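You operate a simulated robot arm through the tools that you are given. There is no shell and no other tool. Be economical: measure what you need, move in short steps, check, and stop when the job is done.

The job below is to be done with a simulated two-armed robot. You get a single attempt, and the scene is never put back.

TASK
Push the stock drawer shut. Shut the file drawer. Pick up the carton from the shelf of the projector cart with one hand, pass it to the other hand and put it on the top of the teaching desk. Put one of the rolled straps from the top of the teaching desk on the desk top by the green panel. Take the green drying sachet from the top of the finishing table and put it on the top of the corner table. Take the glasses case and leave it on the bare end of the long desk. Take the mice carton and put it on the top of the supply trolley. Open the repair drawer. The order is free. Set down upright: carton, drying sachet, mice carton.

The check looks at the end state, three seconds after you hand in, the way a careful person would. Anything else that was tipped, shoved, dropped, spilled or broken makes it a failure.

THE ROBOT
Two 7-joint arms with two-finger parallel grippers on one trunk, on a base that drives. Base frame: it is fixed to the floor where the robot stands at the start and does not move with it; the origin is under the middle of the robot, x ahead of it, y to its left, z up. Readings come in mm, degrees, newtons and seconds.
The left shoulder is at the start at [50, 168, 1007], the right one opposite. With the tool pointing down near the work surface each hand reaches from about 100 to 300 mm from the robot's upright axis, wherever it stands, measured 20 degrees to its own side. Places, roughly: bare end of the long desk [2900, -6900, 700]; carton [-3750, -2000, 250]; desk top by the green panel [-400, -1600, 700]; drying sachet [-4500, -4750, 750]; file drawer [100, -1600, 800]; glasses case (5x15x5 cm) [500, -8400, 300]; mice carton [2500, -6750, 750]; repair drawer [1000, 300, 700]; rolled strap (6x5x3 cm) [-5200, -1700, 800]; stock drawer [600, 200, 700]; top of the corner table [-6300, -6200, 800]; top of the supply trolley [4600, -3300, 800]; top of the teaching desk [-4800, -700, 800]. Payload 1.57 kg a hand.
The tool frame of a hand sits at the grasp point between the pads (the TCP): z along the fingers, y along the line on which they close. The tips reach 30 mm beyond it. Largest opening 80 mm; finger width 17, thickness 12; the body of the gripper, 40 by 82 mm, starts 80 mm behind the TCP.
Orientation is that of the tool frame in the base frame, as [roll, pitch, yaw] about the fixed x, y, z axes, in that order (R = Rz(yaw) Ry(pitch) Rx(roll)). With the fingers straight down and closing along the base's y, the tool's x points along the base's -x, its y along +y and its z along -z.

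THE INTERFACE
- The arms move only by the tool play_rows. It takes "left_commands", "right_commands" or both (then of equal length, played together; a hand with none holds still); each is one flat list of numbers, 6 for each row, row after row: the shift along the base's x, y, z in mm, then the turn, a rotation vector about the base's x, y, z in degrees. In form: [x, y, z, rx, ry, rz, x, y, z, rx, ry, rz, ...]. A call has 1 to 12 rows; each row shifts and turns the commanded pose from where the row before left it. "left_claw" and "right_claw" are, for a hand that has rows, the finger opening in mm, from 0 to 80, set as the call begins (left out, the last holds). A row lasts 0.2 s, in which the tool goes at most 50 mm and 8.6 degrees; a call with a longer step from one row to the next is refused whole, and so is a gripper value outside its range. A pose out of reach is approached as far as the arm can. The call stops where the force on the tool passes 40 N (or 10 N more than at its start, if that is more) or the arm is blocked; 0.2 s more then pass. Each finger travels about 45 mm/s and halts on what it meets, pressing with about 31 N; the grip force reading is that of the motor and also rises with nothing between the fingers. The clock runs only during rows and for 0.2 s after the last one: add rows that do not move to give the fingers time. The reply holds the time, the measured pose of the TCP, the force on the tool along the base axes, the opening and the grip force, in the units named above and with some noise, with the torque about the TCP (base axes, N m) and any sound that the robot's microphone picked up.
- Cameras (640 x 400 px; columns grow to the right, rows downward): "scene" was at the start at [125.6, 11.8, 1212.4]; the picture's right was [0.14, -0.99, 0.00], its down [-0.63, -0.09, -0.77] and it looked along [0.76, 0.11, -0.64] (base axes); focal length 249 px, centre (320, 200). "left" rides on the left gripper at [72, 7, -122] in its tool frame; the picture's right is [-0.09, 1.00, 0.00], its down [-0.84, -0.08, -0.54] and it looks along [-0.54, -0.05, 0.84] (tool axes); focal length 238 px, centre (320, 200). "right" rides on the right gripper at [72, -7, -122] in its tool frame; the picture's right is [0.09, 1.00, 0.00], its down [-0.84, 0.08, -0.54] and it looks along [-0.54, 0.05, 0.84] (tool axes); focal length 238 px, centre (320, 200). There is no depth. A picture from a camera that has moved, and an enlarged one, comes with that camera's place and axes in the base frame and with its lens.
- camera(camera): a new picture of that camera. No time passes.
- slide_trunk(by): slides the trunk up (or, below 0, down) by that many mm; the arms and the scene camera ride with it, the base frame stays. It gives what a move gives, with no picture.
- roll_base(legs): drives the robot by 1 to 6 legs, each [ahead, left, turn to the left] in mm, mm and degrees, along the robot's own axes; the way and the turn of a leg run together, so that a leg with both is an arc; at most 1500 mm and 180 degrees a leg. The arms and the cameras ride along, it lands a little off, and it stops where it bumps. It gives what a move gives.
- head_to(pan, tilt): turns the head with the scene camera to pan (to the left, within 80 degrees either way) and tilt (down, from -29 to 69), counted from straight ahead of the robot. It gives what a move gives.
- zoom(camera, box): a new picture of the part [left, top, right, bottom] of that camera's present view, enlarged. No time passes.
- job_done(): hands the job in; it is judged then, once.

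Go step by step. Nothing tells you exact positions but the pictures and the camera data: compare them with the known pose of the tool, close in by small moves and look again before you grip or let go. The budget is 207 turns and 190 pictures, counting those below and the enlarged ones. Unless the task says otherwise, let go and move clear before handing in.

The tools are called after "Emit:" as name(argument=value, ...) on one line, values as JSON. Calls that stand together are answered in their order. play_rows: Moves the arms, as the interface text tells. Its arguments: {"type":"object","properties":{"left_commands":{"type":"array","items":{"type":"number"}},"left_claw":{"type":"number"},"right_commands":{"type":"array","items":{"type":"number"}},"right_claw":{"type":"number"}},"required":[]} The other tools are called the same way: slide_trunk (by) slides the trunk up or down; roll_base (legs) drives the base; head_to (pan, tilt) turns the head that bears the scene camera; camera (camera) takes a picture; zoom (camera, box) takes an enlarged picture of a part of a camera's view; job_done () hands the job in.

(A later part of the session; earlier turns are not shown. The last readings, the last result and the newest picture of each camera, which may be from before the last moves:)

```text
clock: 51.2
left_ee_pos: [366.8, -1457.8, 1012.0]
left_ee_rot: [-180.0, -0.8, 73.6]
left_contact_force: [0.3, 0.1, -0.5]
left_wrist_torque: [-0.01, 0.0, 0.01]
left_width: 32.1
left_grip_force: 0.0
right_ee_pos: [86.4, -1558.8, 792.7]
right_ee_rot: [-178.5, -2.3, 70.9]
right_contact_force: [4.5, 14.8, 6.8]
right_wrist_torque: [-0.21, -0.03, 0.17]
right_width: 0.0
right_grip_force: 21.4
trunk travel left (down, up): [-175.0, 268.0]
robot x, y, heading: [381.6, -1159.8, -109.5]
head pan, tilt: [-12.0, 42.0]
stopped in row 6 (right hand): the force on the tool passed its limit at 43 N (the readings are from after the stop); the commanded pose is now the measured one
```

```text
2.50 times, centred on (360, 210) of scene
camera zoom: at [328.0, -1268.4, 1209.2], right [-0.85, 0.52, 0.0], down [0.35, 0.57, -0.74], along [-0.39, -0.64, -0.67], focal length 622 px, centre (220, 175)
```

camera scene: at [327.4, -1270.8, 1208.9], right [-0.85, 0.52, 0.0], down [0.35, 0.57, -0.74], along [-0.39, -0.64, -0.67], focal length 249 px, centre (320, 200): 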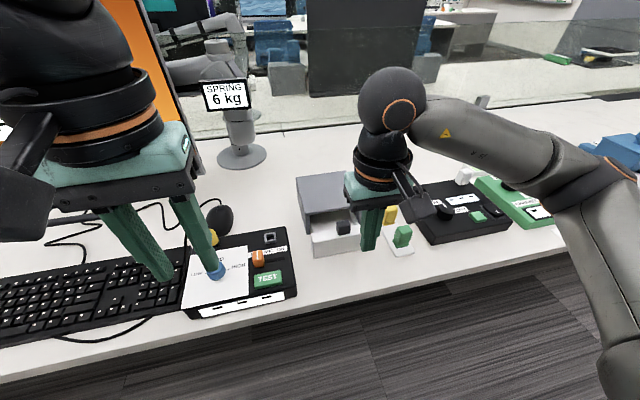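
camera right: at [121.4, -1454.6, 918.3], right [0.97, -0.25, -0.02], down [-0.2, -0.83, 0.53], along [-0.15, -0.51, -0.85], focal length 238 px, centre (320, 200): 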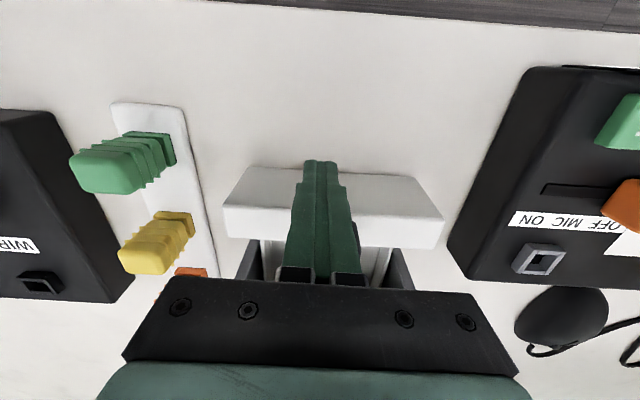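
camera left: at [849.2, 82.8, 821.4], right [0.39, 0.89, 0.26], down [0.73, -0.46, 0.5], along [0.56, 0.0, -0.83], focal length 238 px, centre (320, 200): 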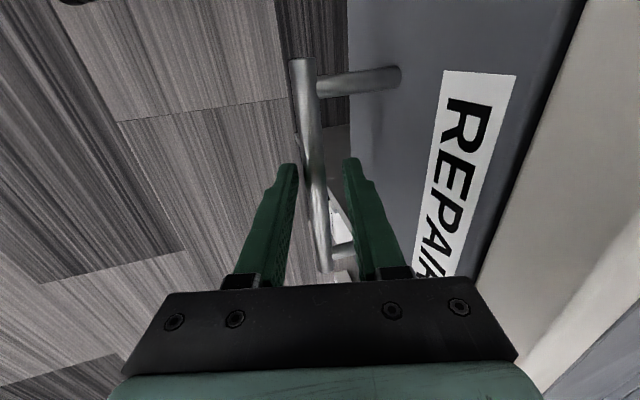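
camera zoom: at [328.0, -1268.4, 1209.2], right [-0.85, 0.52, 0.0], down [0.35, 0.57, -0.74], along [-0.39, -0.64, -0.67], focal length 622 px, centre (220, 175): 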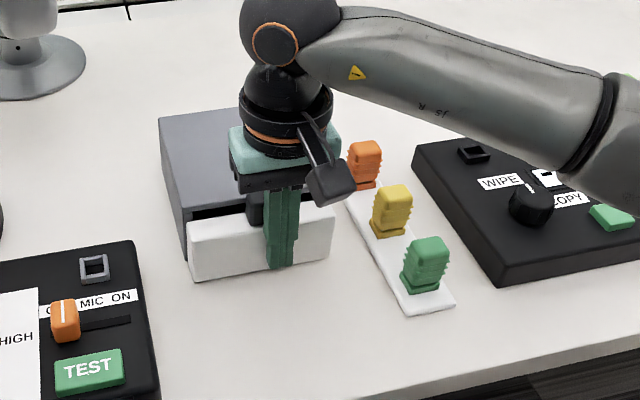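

It stopped at 43 N. I back the hand off and check how far the drawer is closed.

Emit:
play_rows(right_commands=[10, 28, 0, 0, 0, 0, 10, 28, 0, 0, 0, 0, 0, 10, 45, 0, 0, 0, 0, 20, 40, 0, 0, 0, -30, 10, 10, 0, 0, 0, -40, 0, 0, 0, 0, 0, -40, 0, 0, 0, 0, 0])

Emit:
zoom(camera="scene", box=[280, 150, 400, 250])

```text
clock: 52.8
left_ee_pos: [365.3, -1458.9, 1012.1]
left_ee_rot: [179.8, -0.7, 73.7]
left_contact_force: [-0.7, 0.8, 0.0]
left_wrist_torque: [-0.02, -0.01, 0.02]
left_width: 31.9
left_grip_force: 0.1
right_ee_pos: [-4.6, -1464.5, 888.3]
right_ee_rot: [-178.4, -2.0, 70.9]
right_contact_force: [0.0, 0.3, -0.1]
right_wrist_torque: [-0.01, 0.01, 0.0]
right_width: 0.0
right_grip_force: 21.5
trunk travel left (down, up): [-175.0, 268.0]
robot x, y, heading: [384.7, -1165.0, -109.2]
head pan, tilt: [-12.0, 42.0]
```

```text
4.00 times, centred on (340, 200) of scene
camera zoom: at [327.3, -1270.0, 1208.9], right [-0.85, 0.52, 0.0], down [0.35, 0.57, -0.74], along [-0.39, -0.64, -0.67], focal length 995 px, centre (240, 200)
```

zoom: 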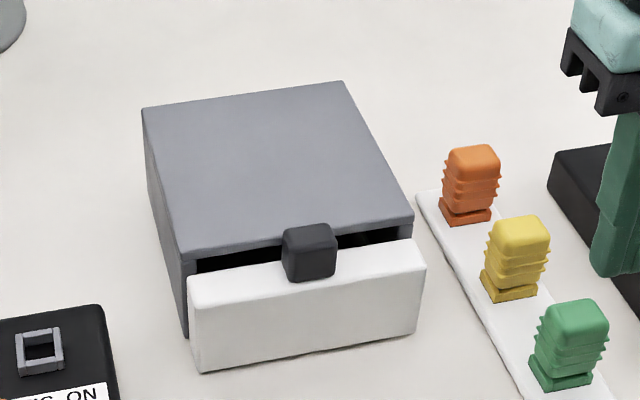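

It looks nearly shut, but I want to be sure. I repeat a slow push to see if it stops at the same place.

Emit:
play_rows(right_commands=[40, 0, 0, 0, 0, 0, 40, 0, 0, 0, 0, 0, 30, -10, -10, 0, 0, 0, 0, -20, -40, 0, 0, 0, 0, -10, -45, 0, 0, 0, -8, -22, 0, 0, 0, 0, -7, -20, 0, 0, 0, 0, -1.3, -3.8, 0, 0, 0, 0, -1.3, -3.8, 0, 0, 0, 0, -1.3, -3.8, 0, 0, 0, 0, -1.3, -3.8, 0, 0, 0, 0, -1.3, -3.8, 0, 0, 0, 0])

Emit:
play_rows(right_commands=[-1, -3, 0, 0, 0, 0, -1, -3, 0, 0, 0, 0, -1, -3, 0, 0, 0, 0, -1, -3, 0, 0, 0, 0])

Emit:
zoom(camera="scene", box=[280, 150, 400, 250])

```text
clock: 55.5
left_ee_pos: [366.0, -1456.4, 1013.2]
left_ee_rot: [-180.0, -0.8, 73.6]
left_contact_force: [1.2, -0.5, -0.8]
left_wrist_torque: [0.01, 0.0, 0.02]
left_width: 32.1
left_grip_force: 0.0
right_ee_pos: [87.6, -1558.9, 790.5]
right_ee_rot: [-178.2, -3.1, 71.2]
right_contact_force: [2.8, 14.2, 5.4]
right_wrist_torque: [-0.26, 0.02, 0.1]
right_width: 0.2
right_grip_force: 21.5
trunk travel left (down, up): [-175.0, 268.0]
robot x, y, heading: [380.4, -1157.3, -109.4]
head pan, tilt: [-12.0, 42.0]
stopped in row 12 (right hand): the force on the tool passed its limit at 41 N (the readings are from after the stop); the commanded pose is now the measured one
```

```text
clock: 56.1
left_ee_pos: [366.4, -1457.1, 1012.3]
left_ee_rot: [-179.9, -0.8, 73.4]
left_contact_force: [-0.6, 0.4, 0.3]
left_wrist_torque: [0.03, -0.03, 0.02]
left_width: 32.1
left_grip_force: 0.0
right_ee_pos: [88.0, -1559.0, 790.0]
right_ee_rot: [-178.1, -3.8, 71.7]
right_contact_force: [3.4, 15.0, 6.5]
right_wrist_torque: [-0.24, 0.01, 0.11]
right_width: 0.0
right_grip_force: 21.6
trunk travel left (down, up): [-175.0, 268.0]
robot x, y, heading: [383.9, -1158.4, -109.4]
head pan, tilt: [-12.0, 42.0]
stopped in row 2 (right hand): the force on the tool passed its limit at 42 N (the readings are from after the stop); the commanded pose is now the measured one
```

```text
4.00 times, centred on (340, 200) of scene
camera zoom: at [328.1, -1267.0, 1209.1], right [-0.85, 0.52, 0.0], down [0.35, 0.57, -0.74], along [-0.39, -0.64, -0.67], focal length 995 px, centre (240, 200)
```

zoom: 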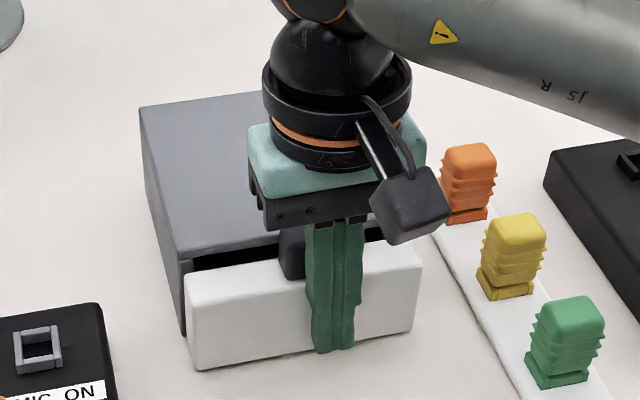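

Three pushes end at exactly the same place and the unit itself hasn't moved, so the file drawer is shut. I retreat the hand, back off from the desk and look west toward the cart and teaching desk.

Emit:
play_rows(right_commands=[10, 28, 0, 0, 0, 0, 10, 28, 0, 0, 0, 0, 0, 15, 45, 0, 0, 0, 0, 25, 40, 0, 0, 0, -30, 20, 30, 0, 0, 0, -40, 20, 10, 0, 0, 0])

Emit:
roll_base(legs=[[-380, 0, 0], [0, 0, -92]])

Emit:
head_to(pan=0, tilt=15)

Emit:
camera(camera="scene")

```text
clock: 57.5
left_ee_pos: [365.9, -1458.2, 1010.1]
left_ee_rot: [-180.0, -0.9, 73.5]
left_contact_force: [0.2, -0.3, 0.6]
left_wrist_torque: [-0.02, 0.03, 0.0]
left_width: 32.2
left_grip_force: 0.1
right_ee_pos: [36.8, -1424.0, 916.0]
right_ee_rot: [-178.1, -3.8, 71.4]
right_contact_force: [0.1, -0.5, 0.7]
right_wrist_torque: [0.0, 0.01, 0.01]
right_width: 0.0
right_grip_force: 21.6
trunk travel left (down, up): [-175.0, 268.0]
robot x, y, heading: [383.7, -1160.0, -109.3]
head pan, tilt: [-12.0, 42.0]
```

```text
clock: 63.8
left_ee_pos: [211.8, -773.4, 1012.1]
left_ee_rot: [-180.0, -0.9, -18.2]
left_contact_force: [0.2, 0.3, -0.3]
left_wrist_torque: [0.0, -0.03, -0.01]
left_width: 32.2
left_grip_force: 0.0
right_ee_pos: [253.1, -446.0, 915.0]
right_ee_rot: [-178.2, -3.9, -20.3]
right_contact_force: [0.1, 0.2, 0.2]
right_wrist_torque: [-0.01, 0.01, -0.01]
right_width: 0.0
right_grip_force: 21.1
trunk travel left (down, up): [-175.0, 268.0]
robot x, y, heading: [508.2, -802.9, 159.1]
head pan, tilt: [-12.0, 42.0]
```

```text
clock: 64.7
left_ee_pos: [211.8, -773.9, 1011.8]
left_ee_rot: [-180.0, -1.0, -18.1]
left_contact_force: [0.0, -0.2, 0.4]
left_wrist_torque: [-0.01, 0.03, -0.02]
left_width: 32.1
left_grip_force: 0.1
right_ee_pos: [253.7, -446.5, 915.0]
right_ee_rot: [-178.2, -3.8, -20.3]
right_contact_force: [0.1, -0.5, -0.4]
right_wrist_torque: [0.01, -0.03, 0.01]
right_width: 0.1
right_grip_force: 21.3
trunk travel left (down, up): [-175.0, 268.0]
robot x, y, heading: [509.7, -801.2, 158.9]
head pan, tilt: [0.0, 15.0]
```

```text
156 pictures are left
camera scene: at [385.7, -752.5, 1251.3], right [0.36, 0.93, 0.0], down [0.24, -0.09, -0.97], along [-0.9, 0.35, -0.26], focal length 249 px, centre (320, 200)
```

scene: 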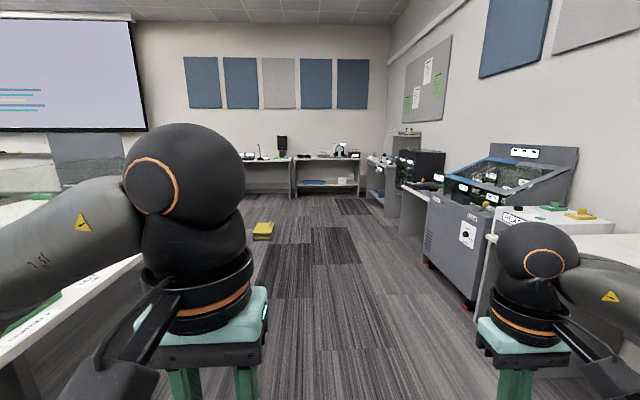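

A corridor leads west to tables at the far wall; a yellow box lies on the floor near (-2510, -375), off my left. I drive 2.4 m ahead and look left.

Emit:
roll_base(legs=[[1200, 0, 0], [1000, 0, 0], [0, 0, 30]])

Emit:
head_to(pan=12, tilt=18)

Emit:
camera(camera="scene")

```text
clock: 77.0
left_ee_pos: [-1809.8, -153.4, 1011.1]
left_ee_rot: [-180.0, -0.8, 12.1]
left_contact_force: [-0.1, -0.3, 0.5]
left_wrist_torque: [-0.02, 0.01, 0.02]
left_width: 32.0
left_grip_force: 0.0
right_ee_pos: [-1939.2, 150.9, 914.9]
right_ee_rot: [-178.2, -3.9, 10.2]
right_contact_force: [-0.4, 0.5, 0.5]
right_wrist_torque: [0.01, 0.03, 0.0]
right_width: 0.2
right_grip_force: 21.1
trunk travel left (down, up): [-175.0, 268.0]
robot x, y, heading: [-1542.2, -25.9, -171.1]
head pan, tilt: [0.0, 15.0]
```

```text
clock: 77.7
left_ee_pos: [-1809.8, -153.8, 1010.6]
left_ee_rot: [180.0, -1.0, 12.1]
left_contact_force: [0.0, -0.9, 0.0]
left_wrist_torque: [0.0, -0.01, 0.02]
left_width: 32.1
left_grip_force: 0.0
right_ee_pos: [-1937.8, 152.3, 915.0]
right_ee_rot: [-178.1, -3.9, 10.1]
right_contact_force: [-0.3, -0.1, 0.4]
right_wrist_torque: [-0.01, -0.01, 0.01]
right_width: 0.0
right_grip_force: 21.5
trunk travel left (down, up): [-175.0, 268.0]
robot x, y, heading: [-1540.9, -25.4, -170.9]
head pan, tilt: [12.0, 18.0]
```

```text
155 pictures are left
camera scene: at [-1665.1, -66.2, 1246.5], right [-0.36, 0.93, 0.0], down [0.29, 0.11, -0.95], along [-0.89, -0.34, -0.31], focal length 249 px, centre (320, 200)
```

scene: 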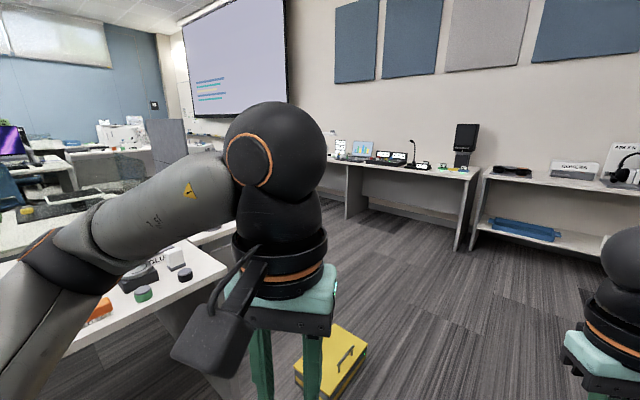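

The teaching desk stands along the far wall ahead. I go round the yellow toolbox and look south-west for the cart.

Emit:
roll_base(legs=[[0, -480, 0], [1400, 0, 0], [0, 0, 50]])

Emit:
head_to(pan=0, tilt=22)

Emit:
camera(camera="scene")

```text
clock: 91.3
left_ee_pos: [-3072.7, -78.6, 1010.3]
left_ee_rot: [-180.0, -0.8, 62.5]
left_contact_force: [-0.2, -0.3, 0.2]
left_wrist_torque: [0.01, -0.04, 0.0]
left_width: 31.9
left_grip_force: 0.1
right_ee_pos: [-3389.3, 15.2, 914.6]
right_ee_rot: [-178.2, -3.8, 60.5]
right_contact_force: [-0.5, -0.1, -0.4]
right_wrist_torque: [0.02, 0.0, 0.0]
right_width: 0.0
right_grip_force: 20.9
trunk travel left (down, up): [-175.0, 268.0]
robot x, y, heading: [-3001.4, 211.3, -120.4]
head pan, tilt: [12.0, 18.0]
```

```text
clock: 92.0
left_ee_pos: [-3073.0, -79.6, 1012.0]
left_ee_rot: [-180.0, -0.9, 62.5]
left_contact_force: [-0.9, 0.3, -0.1]
left_wrist_torque: [-0.02, -0.01, -0.01]
left_width: 32.0
left_grip_force: 0.0
right_ee_pos: [-3388.9, 15.8, 915.1]
right_ee_rot: [-178.3, -3.7, 60.5]
right_contact_force: [0.2, -0.2, 0.5]
right_wrist_torque: [0.0, -0.01, -0.04]
right_width: 0.0
right_grip_force: 20.9
trunk travel left (down, up): [-175.0, 268.0]
robot x, y, heading: [-3002.7, 213.1, -120.2]
head pan, tilt: [0.0, 22.0]
```

```text
154 pictures are left
camera scene: at [-3065.3, 95.9, 1240.0], right [-0.86, 0.5, 0.0], down [0.19, 0.32, -0.93], along [-0.47, -0.8, -0.37], focal length 249 px, centre (320, 200)
```

scene: 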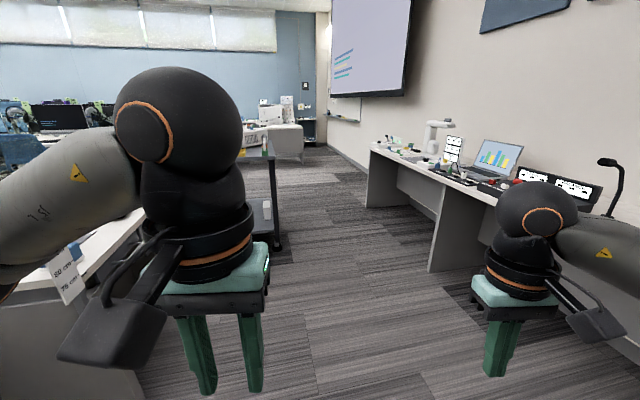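

The cart is ahead-left near (-3750, -1900) and the teaching desk on the right. I move in closer with the arms drawn out of the line of sight.

Emit:
roll_base(legs=[[900, 0, 0], [0, 0, 15]])

Emit:
head_to(pan=0, tilt=35)

Emit:
camera(camera="scene")

```text
clock: 97.7
left_ee_pos: [-3451.5, -872.7, 1011.7]
left_ee_rot: [-179.9, -0.9, 77.8]
left_contact_force: [0.0, 0.2, 0.6]
left_wrist_torque: [0.03, 0.03, 0.0]
left_width: 32.0
left_grip_force: 0.0
right_ee_pos: [-3780.8, -864.1, 915.0]
right_ee_rot: [-178.3, -3.7, 75.8]
right_contact_force: [0.7, -0.2, 0.7]
right_wrist_torque: [-0.02, -0.01, -0.02]
right_width: 0.0
right_grip_force: 21.3
trunk travel left (down, up): [-175.0, 268.0]
robot x, y, heading: [-3455.8, -574.1, -104.8]
head pan, tilt: [0.0, 22.0]
```

```text
clock: 98.4
left_ee_pos: [-3451.3, -872.5, 1012.0]
left_ee_rot: [-179.9, -0.9, 77.7]
left_contact_force: [-0.5, -0.7, -0.4]
left_wrist_torque: [-0.02, 0.0, -0.01]
left_width: 31.9
left_grip_force: 0.0
right_ee_pos: [-3782.6, -864.2, 915.6]
right_ee_rot: [-178.2, -3.8, 75.8]
right_contact_force: [-0.4, 0.4, 0.0]
right_wrist_torque: [-0.01, 0.03, 0.0]
right_width: 0.0
right_grip_force: 21.3
trunk travel left (down, up): [-175.0, 268.0]
robot x, y, heading: [-3452.9, -571.0, -104.8]
head pan, tilt: [0.0, 35.0]
```

```text
153 pictures are left
camera scene: at [-3488.4, -697.7, 1219.4], right [-0.97, 0.26, 0.0], down [0.15, 0.55, -0.82], along [-0.21, -0.79, -0.57], focal length 249 px, centre (320, 200)
```

scene: 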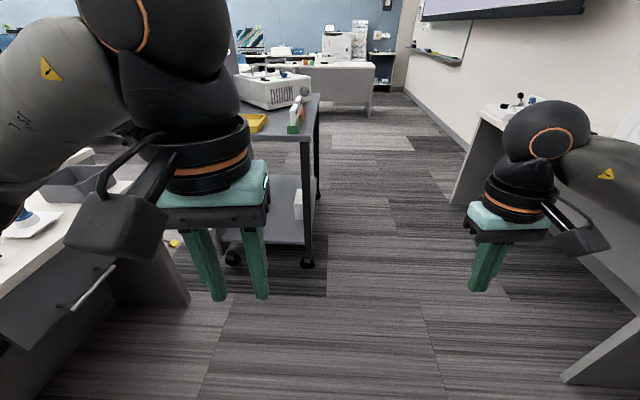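

A white carton stands on the cart's lower shelf, near its aisle (west) side. I move into the aisle and turn to face the cart's side.

Emit:
roll_base(legs=[[0, -500, 0], [1270, 0, 0], [0, 0, 85.4]])

Emit:
head_to(pan=0, tilt=45)

Emit:
camera(camera="scene")

```text
clock: 112.9
left_ee_pos: [-3975.6, -1692.1, 1011.2]
left_ee_rot: [180.0, -0.8, 162.5]
left_contact_force: [1.3, -0.2, -0.2]
left_wrist_torque: [-0.03, 0.03, -0.02]
left_width: 31.9
left_grip_force: 0.1
right_ee_pos: [-4013.5, -2020.8, 915.4]
right_ee_rot: [-178.2, -3.8, 160.5]
right_contact_force: [-0.3, -1.1, 0.4]
right_wrist_torque: [0.0, -0.02, 0.0]
right_width: 0.0
right_grip_force: 21.8
trunk travel left (down, up): [-175.0, 268.0]
robot x, y, heading: [-4272.2, -1666.3, -20.3]
head pan, tilt: [0.0, 35.0]
```

```text
clock: 113.7
left_ee_pos: [-3975.3, -1691.5, 1011.7]
left_ee_rot: [179.9, -1.0, 162.5]
left_contact_force: [0.1, 0.1, 0.5]
left_wrist_torque: [0.01, 0.02, 0.01]
left_width: 32.1
left_grip_force: 0.0
right_ee_pos: [-4013.3, -2020.7, 916.1]
right_ee_rot: [-178.2, -3.8, 160.5]
right_contact_force: [0.3, -0.1, 0.2]
right_wrist_torque: [0.01, 0.01, 0.0]
right_width: 0.0
right_grip_force: 21.5
trunk travel left (down, up): [-175.0, 268.0]
robot x, y, heading: [-4274.3, -1669.7, -20.3]
head pan, tilt: [0.0, 45.0]
```

```text
152 pictures are left
camera scene: at [-4158.1, -1712.1, 1204.6], right [-0.35, -0.94, 0.0], down [-0.66, 0.25, -0.71], along [0.66, -0.25, -0.71], focal length 249 px, centre (320, 200)
```

scene: 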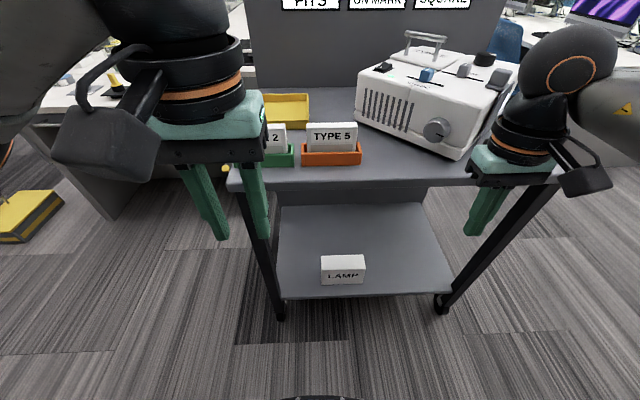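

The "LAMP" carton sits on the lower shelf close to the front edge. I zoom to measure it.

Emit:
zoom(camera="scene", box=[270, 200, 450, 320])

```text
3.33 times, centred on (360, 260) of scene
camera zoom: at [-4158.1, -1712.1, 1204.6], right [-0.35, -0.94, 0.0], down [-0.66, 0.25, -0.71], along [0.66, -0.25, -0.71], focal length 829 px, centre (187, 0)
```

zoom: 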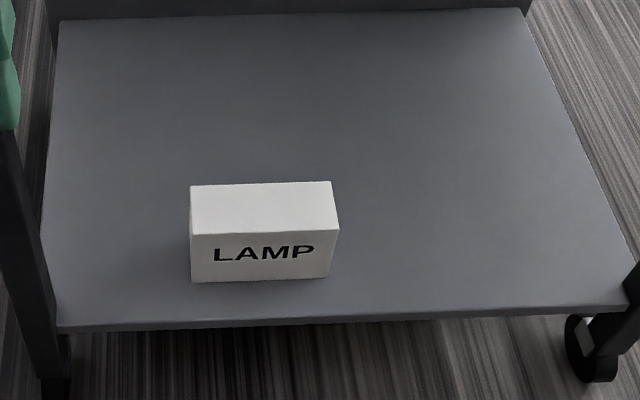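

The carton is about 176 wide × 62 deep × 119 tall on a shelf near z ≈ 230. I'll grip it across its depth from above: lower the trunk, move nearer, and turn the left tool by 90°.

Emit:
slide_trunk(by=-174)

Emit:
roll_base(legs=[[100, -130, 0.5]])

Emit:
play_rows(left_commands=[0, 0, 0, 0, 0, -8.4, 0, 0, 0, 0, 0, -8.4, 0, 0, 0, 0, 0, -8.4, 0, 0, 0, 0, 0, -8.4, 0, 0, 0, 0, 0, -8.4, 0, 0, 0, 0, 0, -8.4, 0, 0, 0, 0, 0, -8.4, 0, 0, 0, 0, 0, -8.4, 0, 0, 0, 0, 0, -8.4, 0, 0, 0, 0, 0, -8.4, 0, 0, 0, 0, 0, -8.4], left_claw=80)

Emit:
camera(camera="scene")

```text
clock: 115.6
left_ee_pos: [-3974.8, -1692.3, 837.3]
left_ee_rot: [180.0, -0.9, 162.5]
left_contact_force: [-1.0, -0.6, -0.8]
left_wrist_torque: [0.05, 0.04, 0.02]
left_width: 32.0
left_grip_force: 0.1
right_ee_pos: [-4013.0, -2018.8, 742.0]
right_ee_rot: [-178.3, -3.8, 160.5]
right_contact_force: [-0.6, 0.0, 0.0]
right_wrist_torque: [-0.03, -0.02, 0.01]
right_width: 0.1
right_grip_force: 21.0
trunk travel left (down, up): [-1.0, 442.0]
robot x, y, heading: [-4274.1, -1673.1, -20.0]
head pan, tilt: [0.0, 45.0]
```

```text
clock: 117.4
left_ee_pos: [-3926.0, -1844.0, 836.9]
left_ee_rot: [-180.0, -0.8, 163.2]
left_contact_force: [-0.1, -0.1, 0.0]
left_wrist_torque: [-0.01, -0.01, -0.02]
left_width: 31.9
left_grip_force: 0.1
right_ee_pos: [-3962.0, -2173.4, 740.3]
right_ee_rot: [-178.2, -3.7, 161.0]
right_contact_force: [0.8, 0.1, 0.3]
right_wrist_torque: [0.02, -0.01, 0.01]
right_width: 0.3
right_grip_force: 21.2
trunk travel left (down, up): [-1.0, 442.0]
robot x, y, heading: [-4225.6, -1824.8, -20.0]
head pan, tilt: [0.0, 45.0]
```

```text
clock: 119.8
left_ee_pos: [-3925.4, -1845.3, 837.5]
left_ee_rot: [180.0, -0.8, 70.4]
left_contact_force: [0.1, -0.1, 0.2]
left_wrist_torque: [-0.02, 0.0, 0.0]
left_width: 80.0
left_grip_force: 0.2
right_ee_pos: [-3960.7, -2174.3, 740.4]
right_ee_rot: [-178.2, -3.8, 161.0]
right_contact_force: [0.0, -0.3, 0.2]
right_wrist_torque: [-0.02, 0.05, 0.02]
right_width: 0.1
right_grip_force: 21.1
trunk travel left (down, up): [-1.0, 442.0]
robot x, y, heading: [-4221.4, -1827.7, -19.8]
head pan, tilt: [0.0, 45.0]
```

```text
150 pictures are left
camera scene: at [-4108.7, -1866.9, 1030.6], right [-0.34, -0.94, 0.0], down [-0.67, 0.24, -0.71], along [0.67, -0.24, -0.71], focal length 249 px, centre (320, 200)
```

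scene: 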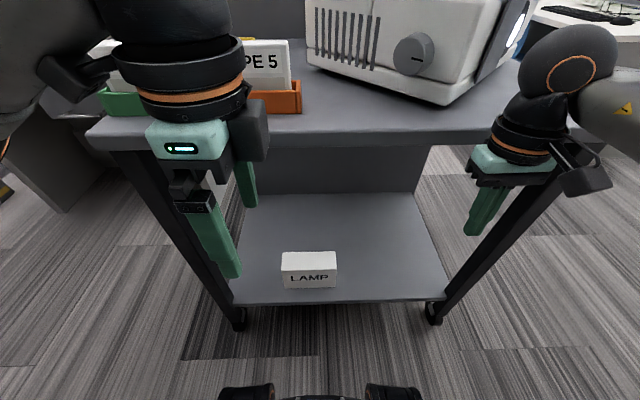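

The wrist turned fine. I lower the left hand in front of the shelf with an outward lean and look with its camera.

Emit:
play_rows(left_commands=[0, 0, -42, 0, 0, 0, 0, 0, -42, 0, 0, 0, 0, 0, -42, 0, 0, 0, 0, 0, -42, 0, 0, 0, 0, 0, -42, 0, 0, 0, 0, 0, -42, 0, 0, 0, 0, 0, -42, 0, 0, 0, 0, 0, -42, 0, 0, 0, -2, -6, 0, -7.7, 2.8, 0, -2, -6, 0, -7.7, 2.8, 0, -2, -6, 0, -7.7, 2.8, 0])

Emit:
camera(camera="left")

Emit:
camera(camera="scene")

```text
clock: 122.2
left_ee_pos: [-3932.2, -1863.2, 502.9]
left_ee_rot: [-179.7, 23.7, 70.7]
left_contact_force: [-0.1, 0.6, -1.0]
left_wrist_torque: [0.0, 0.02, -0.01]
left_width: 80.1
left_grip_force: 0.0
right_ee_pos: [-3961.7, -2174.9, 741.2]
right_ee_rot: [-178.3, -3.8, 161.0]
right_contact_force: [0.0, 0.1, -0.1]
right_wrist_torque: [-0.02, -0.01, -0.02]
right_width: 0.3
right_grip_force: 21.3
trunk travel left (down, up): [-1.0, 442.0]
robot x, y, heading: [-4225.3, -1823.3, -19.8]
head pan, tilt: [0.0, 45.0]
```

```text
149 pictures are left
camera left: at [-3885.9, -1757.1, 585.1], right [0.91, -0.41, 0.03], down [-0.25, -0.49, 0.83], along [-0.33, -0.77, -0.55], focal length 238 px, centre (320, 200)
```

left: 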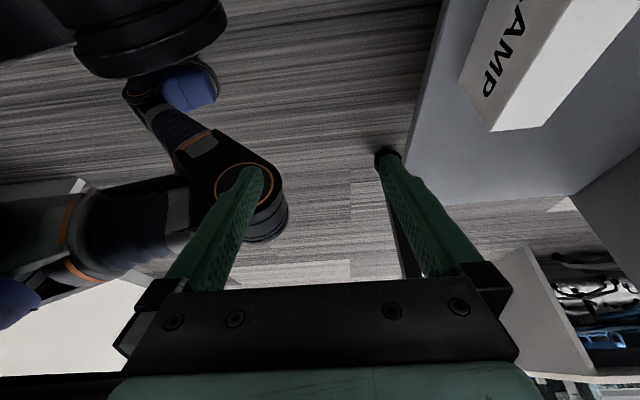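

```text
148 pictures are left
camera scene: at [-4108.7, -1867.0, 1030.5], right [-0.34, -0.94, 0.0], down [-0.67, 0.24, -0.71], along [0.67, -0.24, -0.71], focal length 249 px, centre (320, 200)
```

scene: 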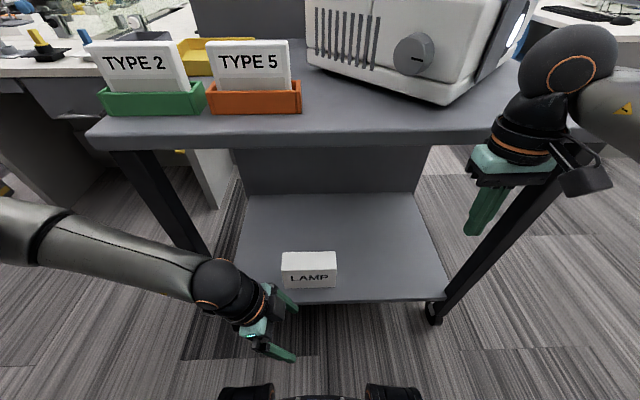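

Carton: front-top-south corner (-3762, -2047, 341), shelf at z 240, depth ~65, height 100. I step 60 mm nearer and bring the open hand above it at +30 mm left of centre.

Emit:
roll_base(legs=[[60, 0, 0]])

Emit:
play_rows(left_commands=[0, 0, -36, 0, 0, 0, 0, 0, -36, 0, 0, 0, 36.8, -13.6, 0, 0, 0, 0, 36.8, -13.6, 0, 0, 0, 0, 36.8, -13.6, 0, 0, 0, 0, 36.8, -13.6, 0, 0, 0, 0, 36.8, -13.6, 0, 0, 0, 0])

Emit:
camera(camera="left")

Emit:
camera(camera="scene")

```text
clock: 123.1
left_ee_pos: [-3896.5, -1875.8, 502.3]
left_ee_rot: [-179.8, 23.7, 70.7]
left_contact_force: [-0.2, 0.1, 0.0]
left_wrist_torque: [0.01, 0.0, 0.01]
left_width: 79.9
left_grip_force: 0.0
right_ee_pos: [-3932.3, -2185.4, 742.2]
right_ee_rot: [-177.7, -4.5, 162.0]
right_contact_force: [-5.1, -0.1, 0.9]
right_wrist_torque: [-0.02, -0.55, 0.02]
right_width: 0.1
right_grip_force: 21.1
trunk travel left (down, up): [-1.0, 442.0]
robot x, y, heading: [-4183.9, -1839.6, -19.7]
head pan, tilt: [0.0, 45.0]
stopped in leg 1: the force on the tool passed its limit at 94 N (the readings are from after the stop); the commanded pose is now the measured one
```

```text
clock: 123.7
left_ee_pos: [-3897.9, -1876.5, 447.0]
left_ee_rot: [-179.8, 23.8, 70.8]
left_contact_force: [1.7, 8.6, 16.5]
left_wrist_torque: [0.4, 0.61, -0.31]
left_width: 80.1
left_grip_force: 0.0
right_ee_pos: [-3932.5, -2185.4, 740.8]
right_ee_rot: [-177.7, -4.5, 161.9]
right_contact_force: [-1.7, 0.8, 1.6]
right_wrist_torque: [-0.06, -0.31, 0.05]
right_width: 0.0
right_grip_force: 21.5
trunk travel left (down, up): [-1.0, 442.0]
robot x, y, heading: [-4192.0, -1837.1, -19.9]
head pan, tilt: [0.0, 45.0]
stopped in row 2 (left hand): the force on the tool passed its limit at 140 N (the readings are from after the stop); the commanded pose is now the measured one
```

```text
147 pictures are left
camera left: at [-3851.8, -1770.3, 529.9], right [0.91, -0.41, 0.03], down [-0.25, -0.49, 0.84], along [-0.32, -0.77, -0.55], focal length 238 px, centre (320, 200)
```

left: 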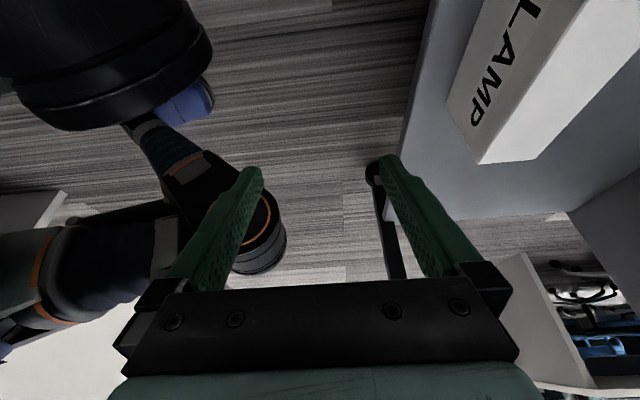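

```text
146 pictures are left
camera scene: at [-4074.8, -1879.3, 1030.9], right [-0.34, -0.94, 0.0], down [-0.66, 0.24, -0.71], along [0.67, -0.24, -0.71], focal length 249 px, centre (320, 200)
```

scene: 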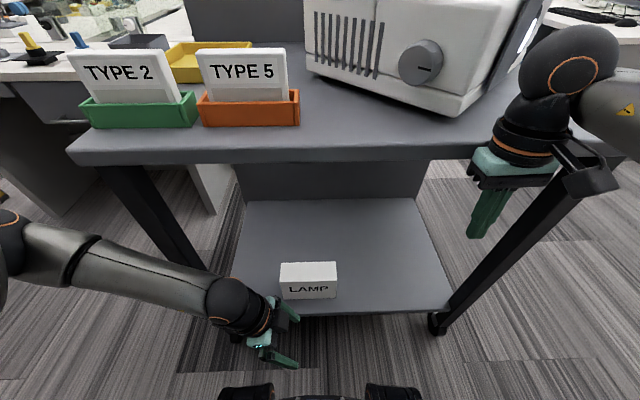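

The right hand brushed the cart's leg while rolling, and the left hand met something on the way down; the cart and carton positions are unchanged. I lift the left, pull the right hand back, and look more closely.

Emit:
play_rows(left_commands=[0, 0, 30, 0, 0, 0, 0, 0, 30, 0, 0, 0, 0, 0, 0, 0, 0, 0, 0, 0, 0, 0, 0, 0, 0, 0, 0, 0, 0, 0], right_commands=[-35, 12, 0, 0, 0, 0, -35, 12, 0, 0, 0, 0, -35, 12, 20, 0, 0, 0, -35, 12, 20, 0, 0, 0, -35, 12, 20, 0, 0, 0])

Emit:
head_to(pan=0, tilt=62)

Emit:
camera(camera="scene")

```text
clock: 124.9
left_ee_pos: [-3896.4, -1877.2, 505.8]
left_ee_rot: [-179.7, 23.9, 70.8]
left_contact_force: [0.4, -0.1, 0.2]
left_wrist_torque: [-0.03, 0.02, -0.02]
left_width: 80.1
left_grip_force: 0.1
right_ee_pos: [-4107.2, -2125.8, 801.5]
right_ee_rot: [-177.7, -4.6, 161.8]
right_contact_force: [-0.3, 0.0, 0.0]
right_wrist_torque: [0.01, 0.03, 0.02]
right_width: 0.0
right_grip_force: 21.2
trunk travel left (down, up): [-1.0, 442.0]
robot x, y, heading: [-4188.2, -1835.2, -19.5]
head pan, tilt: [0.0, 45.0]
```

```text
clock: 125.7
left_ee_pos: [-3897.3, -1875.9, 506.0]
left_ee_rot: [-179.7, 23.9, 70.8]
left_contact_force: [0.3, 0.5, -0.3]
left_wrist_torque: [0.03, -0.03, -0.01]
left_width: 80.1
left_grip_force: 0.2
right_ee_pos: [-4105.8, -2125.9, 800.6]
right_ee_rot: [-177.7, -4.6, 161.9]
right_contact_force: [0.2, -0.1, -0.7]
right_wrist_torque: [0.01, 0.03, 0.0]
right_width: 0.1
right_grip_force: 20.8
trunk travel left (down, up): [-1.0, 442.0]
robot x, y, heading: [-4191.1, -1840.1, -19.9]
head pan, tilt: [0.0, 62.0]
```

```text
145 pictures are left
camera scene: at [-4090.0, -1873.8, 1008.8], right [-0.34, -0.94, 0.0], down [-0.83, 0.3, -0.47], along [0.44, -0.16, -0.88], focal length 249 px, centre (320, 200)
```

scene: 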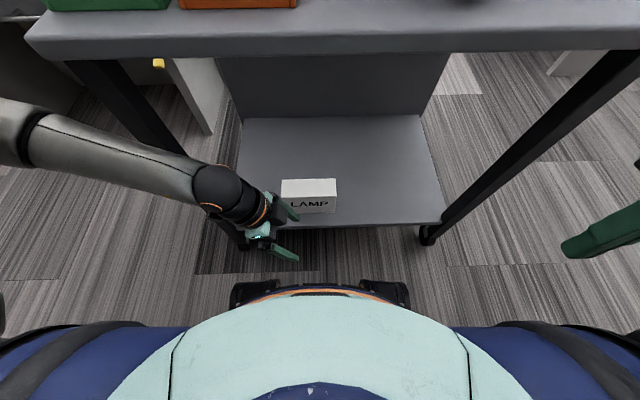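

The carton and cart are fine; the left hand most likely touched my own base cover. I go in over the shelf first and lower on the way.

Emit:
play_rows(left_commands=[37, -13.5, 0, 0, 0, 0, 37, -13.5, 0, 0, 0, 0, 30, -11, -25, 0, 0, 0, 30, -11, -25, 0, 0, 0, 30, -11, -25, 0, 0, 0, 41, -15, 0, 0, 0, 0])

Emit:
camera(camera="left")

Emit:
camera(camera="scene")

```text
clock: 127.1
left_ee_pos: [-3835.3, -1937.2, 408.5]
left_ee_rot: [179.0, 24.0, 70.9]
left_contact_force: [-0.6, 0.4, -0.3]
left_wrist_torque: [0.0, -0.03, 0.03]
left_width: 79.8
left_grip_force: 0.1
left hand out of reach, approached as far as the arm can: row 2, 3, 4, 5, 6
right_ee_pos: [-4106.9, -2126.4, 801.1]
right_ee_rot: [-177.7, -4.6, 162.0]
right_contact_force: [-0.4, 0.3, 0.6]
right_wrist_torque: [-0.02, 0.01, 0.01]
right_width: 0.1
right_grip_force: 21.1
trunk travel left (down, up): [-1.0, 442.0]
robot x, y, heading: [-4187.3, -1838.7, -19.8]
head pan, tilt: [0.0, 62.0]
```

```text
144 pictures are left
camera left: at [-3792.1, -1829.8, 491.7], right [0.92, -0.4, 0.05], down [-0.26, -0.49, 0.83], along [-0.31, -0.78, -0.55], focal length 238 px, centre (320, 200)
```

left: 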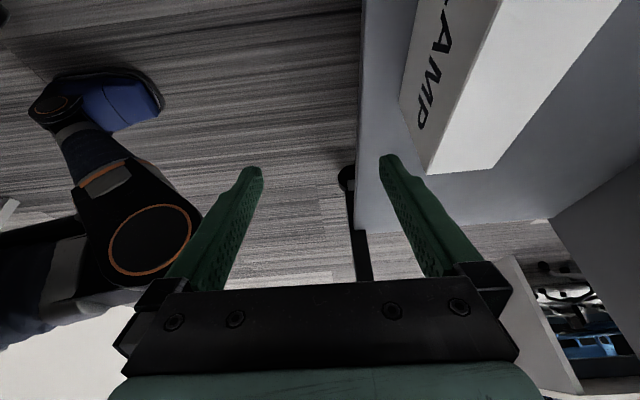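

```text
143 pictures are left
camera scene: at [-4090.1, -1873.9, 1008.8], right [-0.34, -0.94, 0.0], down [-0.83, 0.3, -0.47], along [0.44, -0.16, -0.88], focal length 249 px, centre (320, 200)
```

scene: 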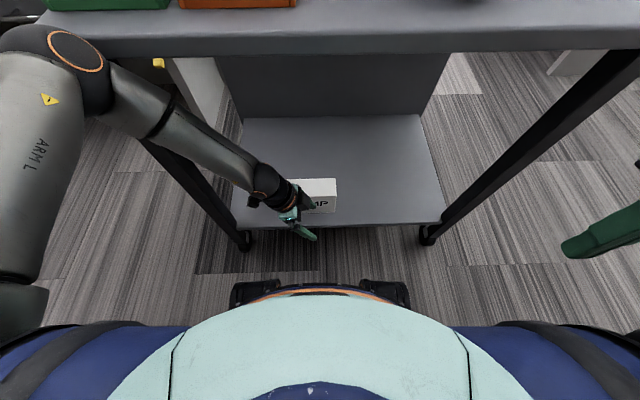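

The arm couldn't reach that far with the outward lean. I undo the lean (command stays above the carton) and see how near it gets.

Emit:
play_rows(left_commands=[0, 0, 0, 7.5, -2.7, 0, 0, 0, 0, 7.5, -2.7, 0, 0, 0, 0, 7.5, -2.7, 0, 0, 0, 0, 0, 0, 0, 0, 0, 0, 0, 0, 0])

Emit:
camera(camera="scene")

```text
clock: 128.3
left_ee_pos: [-3841.5, -1939.7, 415.0]
left_ee_rot: [177.9, 6.4, 71.6]
left_contact_force: [-0.4, -0.8, -0.1]
left_wrist_torque: [-0.03, 0.01, 0.02]
left_width: 79.7
left_grip_force: 0.0
left hand out of reach, approached as far as the arm can: row 1, 2, 3
right_ee_pos: [-4106.9, -2125.6, 800.9]
right_ee_rot: [-177.7, -4.6, 161.8]
right_contact_force: [-0.8, -0.4, 0.1]
right_wrist_torque: [-0.01, 0.03, -0.03]
right_width: 0.0
right_grip_force: 21.1
trunk travel left (down, up): [-1.0, 442.0]
robot x, y, heading: [-4187.7, -1838.4, -19.7]
head pan, tilt: [0.0, 62.0]
```

```text
142 pictures are left
camera scene: at [-4090.1, -1873.8, 1008.8], right [-0.34, -0.94, 0.0], down [-0.83, 0.3, -0.47], along [0.44, -0.16, -0.88], focal length 249 px, centre (320, 200)
```

scene: 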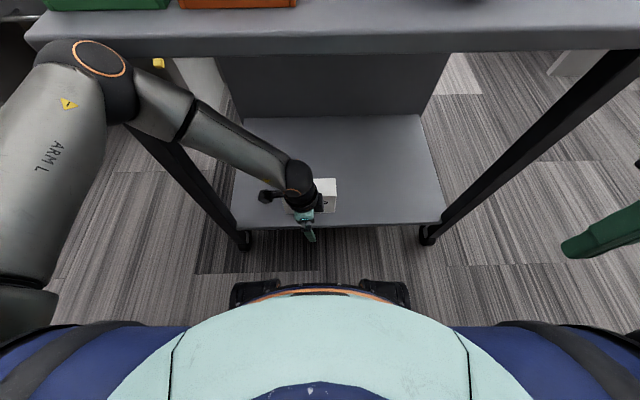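

The yawed tool limits the reach from this side. I'll instead take the carton from the cart's north end, where the normal closing direction fits its depth: retract, turn the tool back and drive round.

Emit:
play_rows(left_commands=[-41, 15, 15, 0, 0, 0, -41, 15, 15, 0, 0, 0, -41, 15, 15, 0, 0, 0, -41, 15, 15, 0, 0, 0, -41, 15, 15, 0, 0, 0, -10, 0, 45, 0, 0, 0, -10, 0, 45, 0, 0, 0, 0, 0, 45, 0, 0, 0, 0, 0, 45, 0, 0, 0, 0, 0, 45, 0, 0, 0, 0, 0, 0, 0, 0, 0])

Emit:
play_rows(left_commands=[0, 0, 0, 0, 0, 8.4, 0, 0, 0, 0, 0, 8.4, 0, 0, 0, 0, 0, 8.4, 0, 0, 0, 0, 0, 8.4, 0, 0, 0, 0, 0, 8.4, 0, 0, 0, 0, 0, 8.4, 0, 0, 0, 0, 0, 8.4, 0, 0, 0, 0, 0, 8.4, 0, 0, 0, 0, 0, 8.4, 0, 0, 0, 0, 0, 8.4, 0, 0, 0, 0, 0, 6])

Emit:
roll_base(legs=[[-150, 0, 0], [0, 900, 0], [0, 0, -90], [0, 558, 0]])

Emit:
head_to(pan=0, tilt=45)

Emit:
camera(camera="scene")

```text
clock: 128.8
left_ee_pos: [-3880.8, -1920.9, 435.8]
left_ee_rot: [175.7, 6.1, 72.0]
left_contact_force: [16.7, -8.2, -7.7]
left_wrist_torque: [-0.19, -0.68, 0.3]
left_width: 64.9
left_grip_force: 0.1
right_ee_pos: [-4106.0, -2126.9, 800.6]
right_ee_rot: [-177.7, -4.7, 161.9]
right_contact_force: [-0.6, -0.1, 0.1]
right_wrist_torque: [0.0, 0.01, 0.0]
right_width: 0.0
right_grip_force: 21.3
trunk travel left (down, up): [-1.0, 442.0]
robot x, y, heading: [-4192.0, -1838.5, -19.8]
head pan, tilt: [0.0, 62.0]
stopped in row 2 (left hand): the force on the tool passed its limit at 51 N (the readings are from after the stop); the commanded pose is now the measured one
```

```text
clock: 131.2
left_ee_pos: [-3886.3, -1920.4, 437.0]
left_ee_rot: [176.3, 6.0, 161.9]
left_contact_force: [-0.5, 0.4, -0.8]
left_wrist_torque: [-0.06, -0.04, 0.01]
left_width: 80.1
left_grip_force: 0.0
right_ee_pos: [-4106.6, -2125.7, 801.3]
right_ee_rot: [-177.7, -4.7, 161.9]
right_contact_force: [-0.9, -0.2, -0.1]
right_wrist_torque: [-0.01, -0.02, 0.03]
right_width: 0.1
right_grip_force: 21.5
trunk travel left (down, up): [-1.0, 442.0]
robot x, y, heading: [-4189.7, -1839.8, -19.9]
head pan, tilt: [0.0, 62.0]
```

```text
clock: 149.3
left_ee_pos: [-3582.2, -1425.0, 436.3]
left_ee_rot: [176.3, 6.1, 72.5]
left_contact_force: [-0.2, 1.2, 0.3]
left_wrist_torque: [-0.02, 0.02, -0.02]
left_width: 79.8
left_grip_force: 0.1
right_ee_pos: [-3790.9, -1206.2, 800.9]
right_ee_rot: [-177.6, -4.6, 72.5]
right_contact_force: [0.0, 0.7, -0.1]
right_wrist_torque: [0.04, -0.01, 0.03]
right_width: 0.2
right_grip_force: 21.4
trunk travel left (down, up): [-1.0, 442.0]
robot x, y, heading: [-3503.0, -1116.1, -109.3]
head pan, tilt: [0.0, 62.0]
```

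```text
clock: 150.1
left_ee_pos: [-3582.7, -1424.0, 435.6]
left_ee_rot: [176.3, 6.1, 72.6]
left_contact_force: [0.4, 0.2, 0.3]
left_wrist_torque: [0.02, 0.01, 0.02]
left_width: 80.0
left_grip_force: 0.1
right_ee_pos: [-3790.8, -1205.6, 801.3]
right_ee_rot: [-177.7, -4.7, 72.6]
right_contact_force: [0.4, 0.9, 0.4]
right_wrist_torque: [0.01, 0.01, 0.02]
right_width: 0.4
right_grip_force: 21.2
trunk travel left (down, up): [-1.0, 442.0]
robot x, y, heading: [-3506.0, -1120.2, -109.4]
head pan, tilt: [0.0, 45.0]
```

```text
141 pictures are left
camera scene: at [-3543.1, -1234.6, 1030.5], right [-0.94, 0.33, 0.0], down [0.23, 0.67, -0.71], along [-0.23, -0.67, -0.71], focal length 249 px, centre (320, 200)
```

scene: 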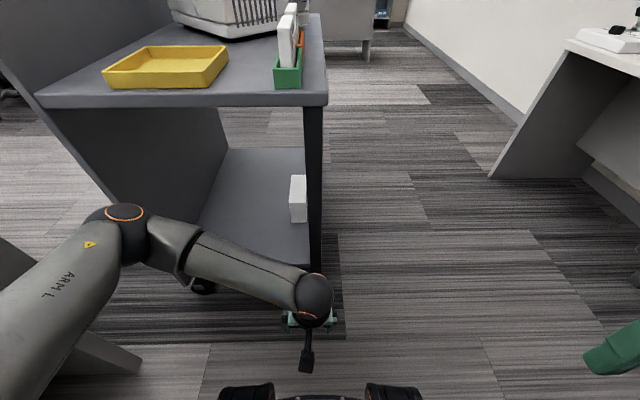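

From the north end the carton stands just inside the west post. I pitch the left tool 45° forward and put the hand in line with it.

Emit:
play_rows(left_commands=[0, 0, 45, 0, 0, 0, 0, 0, 45, 1.3, 3.7, 0, 4, -30.7, 0, -7.36, 2.59, 0, 4, -30.7, 0, -7.36, 2.59, 0, 4, -30.7, 0, -7.36, 2.59, 0, 4, -30.7, 0, -7.36, 2.59, 0, 4, -30.7, 0, -7.36, 2.59, 0, 0, 0, -40, 0, 0, 0, 0, 0, -40, 0, 0, 0], left_claw=80)

Emit:
camera(camera="left")

Emit:
camera(camera="scene")

```text
clock: 152.1
left_ee_pos: [-3562.7, -1578.9, 445.5]
left_ee_rot: [-177.6, 45.2, 74.0]
left_contact_force: [-0.4, 1.0, 0.2]
left_wrist_torque: [0.03, 0.0, -0.02]
left_width: 80.1
left_grip_force: 0.1
right_ee_pos: [-3791.5, -1205.8, 801.7]
right_ee_rot: [-177.7, -4.6, 72.5]
right_contact_force: [0.3, -0.1, 0.3]
right_wrist_torque: [-0.01, 0.01, 0.03]
right_width: 0.0
right_grip_force: 21.6
trunk travel left (down, up): [-1.0, 442.0]
robot x, y, heading: [-3503.5, -1118.2, -109.3]
head pan, tilt: [0.0, 45.0]
```

```text
140 pictures are left
camera left: at [-3513.0, -1449.1, 481.6], right [0.93, -0.37, 0.04], down [-0.11, -0.18, 0.98], along [-0.35, -0.91, -0.21], focal length 238 px, centre (320, 200)
```

left: 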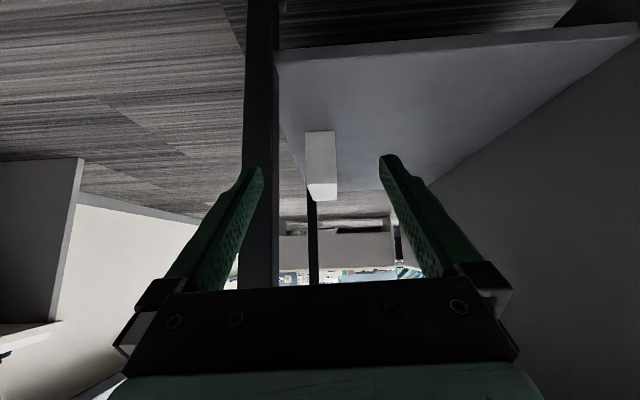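

```text
139 pictures are left
camera scene: at [-3543.0, -1234.6, 1030.6], right [-0.94, 0.33, 0.0], down [0.23, 0.67, -0.71], along [-0.23, -0.67, -0.71], focal length 249 px, centre (320, 200)
```

scene: 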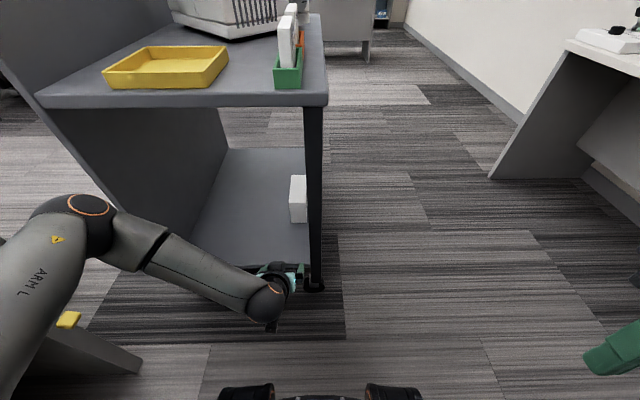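

The carton's end face is centred at about (-3673, -1895); the west post leaves little room, so I shift the hand 45 mm east before driving in.

Emit:
play_rows(left_commands=[21, -7.5, 0, 0, 0, 0, 21, -7.5, 0, 0, 0, 0], left_claw=76)

Emit:
roll_base(legs=[[285, 0, 0]])

Emit:
camera(camera="left")

Emit:
camera(camera="scene")

```text
clock: 152.7
left_ee_pos: [-3523.8, -1592.4, 446.9]
left_ee_rot: [-177.9, 44.6, 73.9]
left_contact_force: [-0.4, 0.1, 0.0]
left_wrist_torque: [-0.01, -0.02, 0.02]
left_width: 75.5
left_grip_force: 0.2
left hand out of reach, approached as far as the arm can: row 2
right_ee_pos: [-3791.9, -1204.5, 802.1]
right_ee_rot: [-177.6, -4.6, 72.6]
right_contact_force: [0.9, 0.2, -1.0]
right_wrist_torque: [-0.03, -0.01, -0.01]
right_width: 0.0
right_grip_force: 21.0
trunk travel left (down, up): [-1.0, 442.0]
robot x, y, heading: [-3504.9, -1118.7, -109.4]
head pan, tilt: [0.0, 45.0]
```

```text
clock: 154.3
left_ee_pos: [-3579.0, -1761.2, 445.5]
left_ee_rot: [-178.6, 43.8, 74.0]
left_contact_force: [0.1, 0.0, 0.1]
left_wrist_torque: [0.01, -0.03, -0.01]
left_width: 76.2
left_grip_force: 0.1
right_ee_pos: [-3854.8, -1386.5, 803.9]
right_ee_rot: [-177.9, -3.5, 73.7]
right_contact_force: [0.4, -0.2, -0.5]
right_wrist_torque: [-0.02, 0.01, 0.03]
right_width: 0.0
right_grip_force: 20.4
trunk travel left (down, up): [-1.0, 442.0]
robot x, y, heading: [-3571.6, -1306.2, -108.5]
head pan, tilt: [0.0, 45.0]
stopped in leg 1: the robot was blocked; the commanded pose is now the measured one
```

```text
138 pictures are left
camera left: at [-3531.0, -1633.5, 484.3], right [0.93, -0.36, 0.05], down [-0.12, -0.2, 0.97], along [-0.34, -0.91, -0.23], focal length 238 px, centre (320, 200)
```

left: 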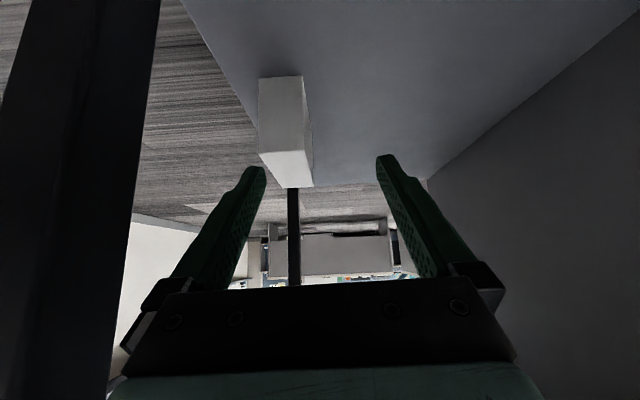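

```text
137 pictures are left
camera scene: at [-3605.9, -1407.6, 1033.2], right [-0.95, 0.31, 0.0], down [0.22, 0.66, -0.72], along [-0.22, -0.68, -0.7], focal length 249 px, centre (320, 200)
```

scene: 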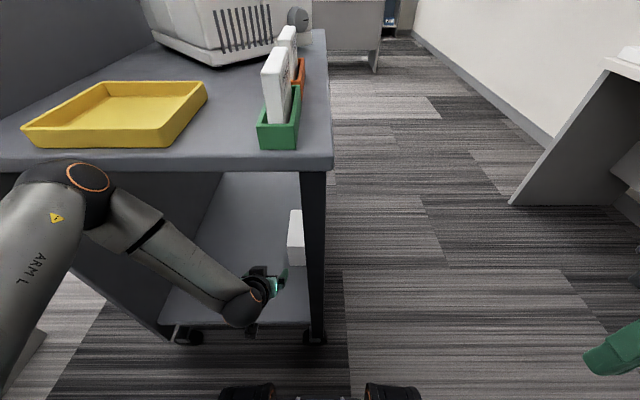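

My left elbow came up against the cart's top edge. I back up, stretch the arm out low so the elbow drops below the top, then come in again.

Emit:
roll_base(legs=[[-130, 0, -0.9]])

Emit:
play_rows(left_commands=[-16.8, -27.5, -6, 0, 0, 0, -16.8, -27.5, -6, 0, 0, 0, -16.8, -27.5, -6, 0, 0, 0, -16.8, -27.5, -6, 0, 0, 0])

Emit:
camera(camera="scene")

```text
clock: 155.6
left_ee_pos: [-3545.9, -1643.0, 435.7]
left_ee_rot: [-178.5, 42.6, 72.9]
left_contact_force: [0.0, 0.0, 0.8]
left_wrist_torque: [0.02, 0.01, -0.01]
left_width: 76.4
left_grip_force: 0.0
right_ee_pos: [-3817.0, -1270.3, 801.1]
right_ee_rot: [-177.6, -4.5, 72.4]
right_contact_force: [-0.5, 0.3, 0.2]
right_wrist_torque: [0.01, 0.04, -0.03]
right_width: 0.0
right_grip_force: 21.2
trunk travel left (down, up): [-1.0, 442.0]
robot x, y, heading: [-3531.5, -1183.6, -109.4]
head pan, tilt: [0.0, 45.0]
```

```text
clock: 156.6
left_ee_pos: [-3613.4, -1753.8, 410.7]
left_ee_rot: [-178.5, 42.6, 72.8]
left_contact_force: [0.0, 0.6, -0.6]
left_wrist_torque: [0.06, 0.0, 0.02]
left_width: 76.4
left_grip_force: 0.0
right_ee_pos: [-3816.6, -1269.7, 802.7]
right_ee_rot: [-177.7, -4.6, 72.4]
right_contact_force: [0.0, 0.2, 0.2]
right_wrist_torque: [-0.02, 0.02, 0.0]
right_width: 0.1
right_grip_force: 21.2
trunk travel left (down, up): [-1.0, 442.0]
robot x, y, heading: [-3525.9, -1186.6, -109.2]
head pan, tilt: [0.0, 45.0]
```

```text
136 pictures are left
camera scene: at [-3568.1, -1299.6, 1030.6], right [-0.94, 0.33, 0.0], down [0.23, 0.67, -0.71], along [-0.23, -0.67, -0.71], focal length 249 px, centre (320, 200)
```

scene: 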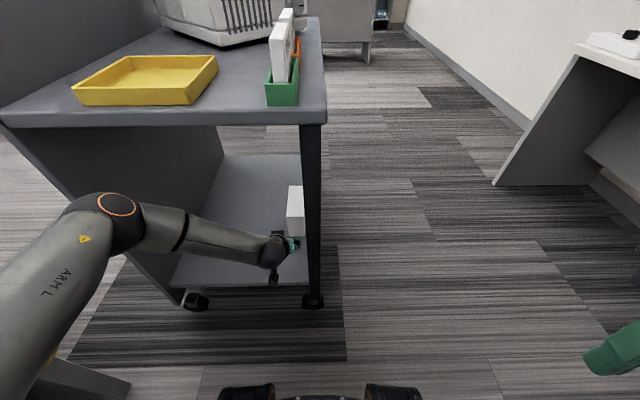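

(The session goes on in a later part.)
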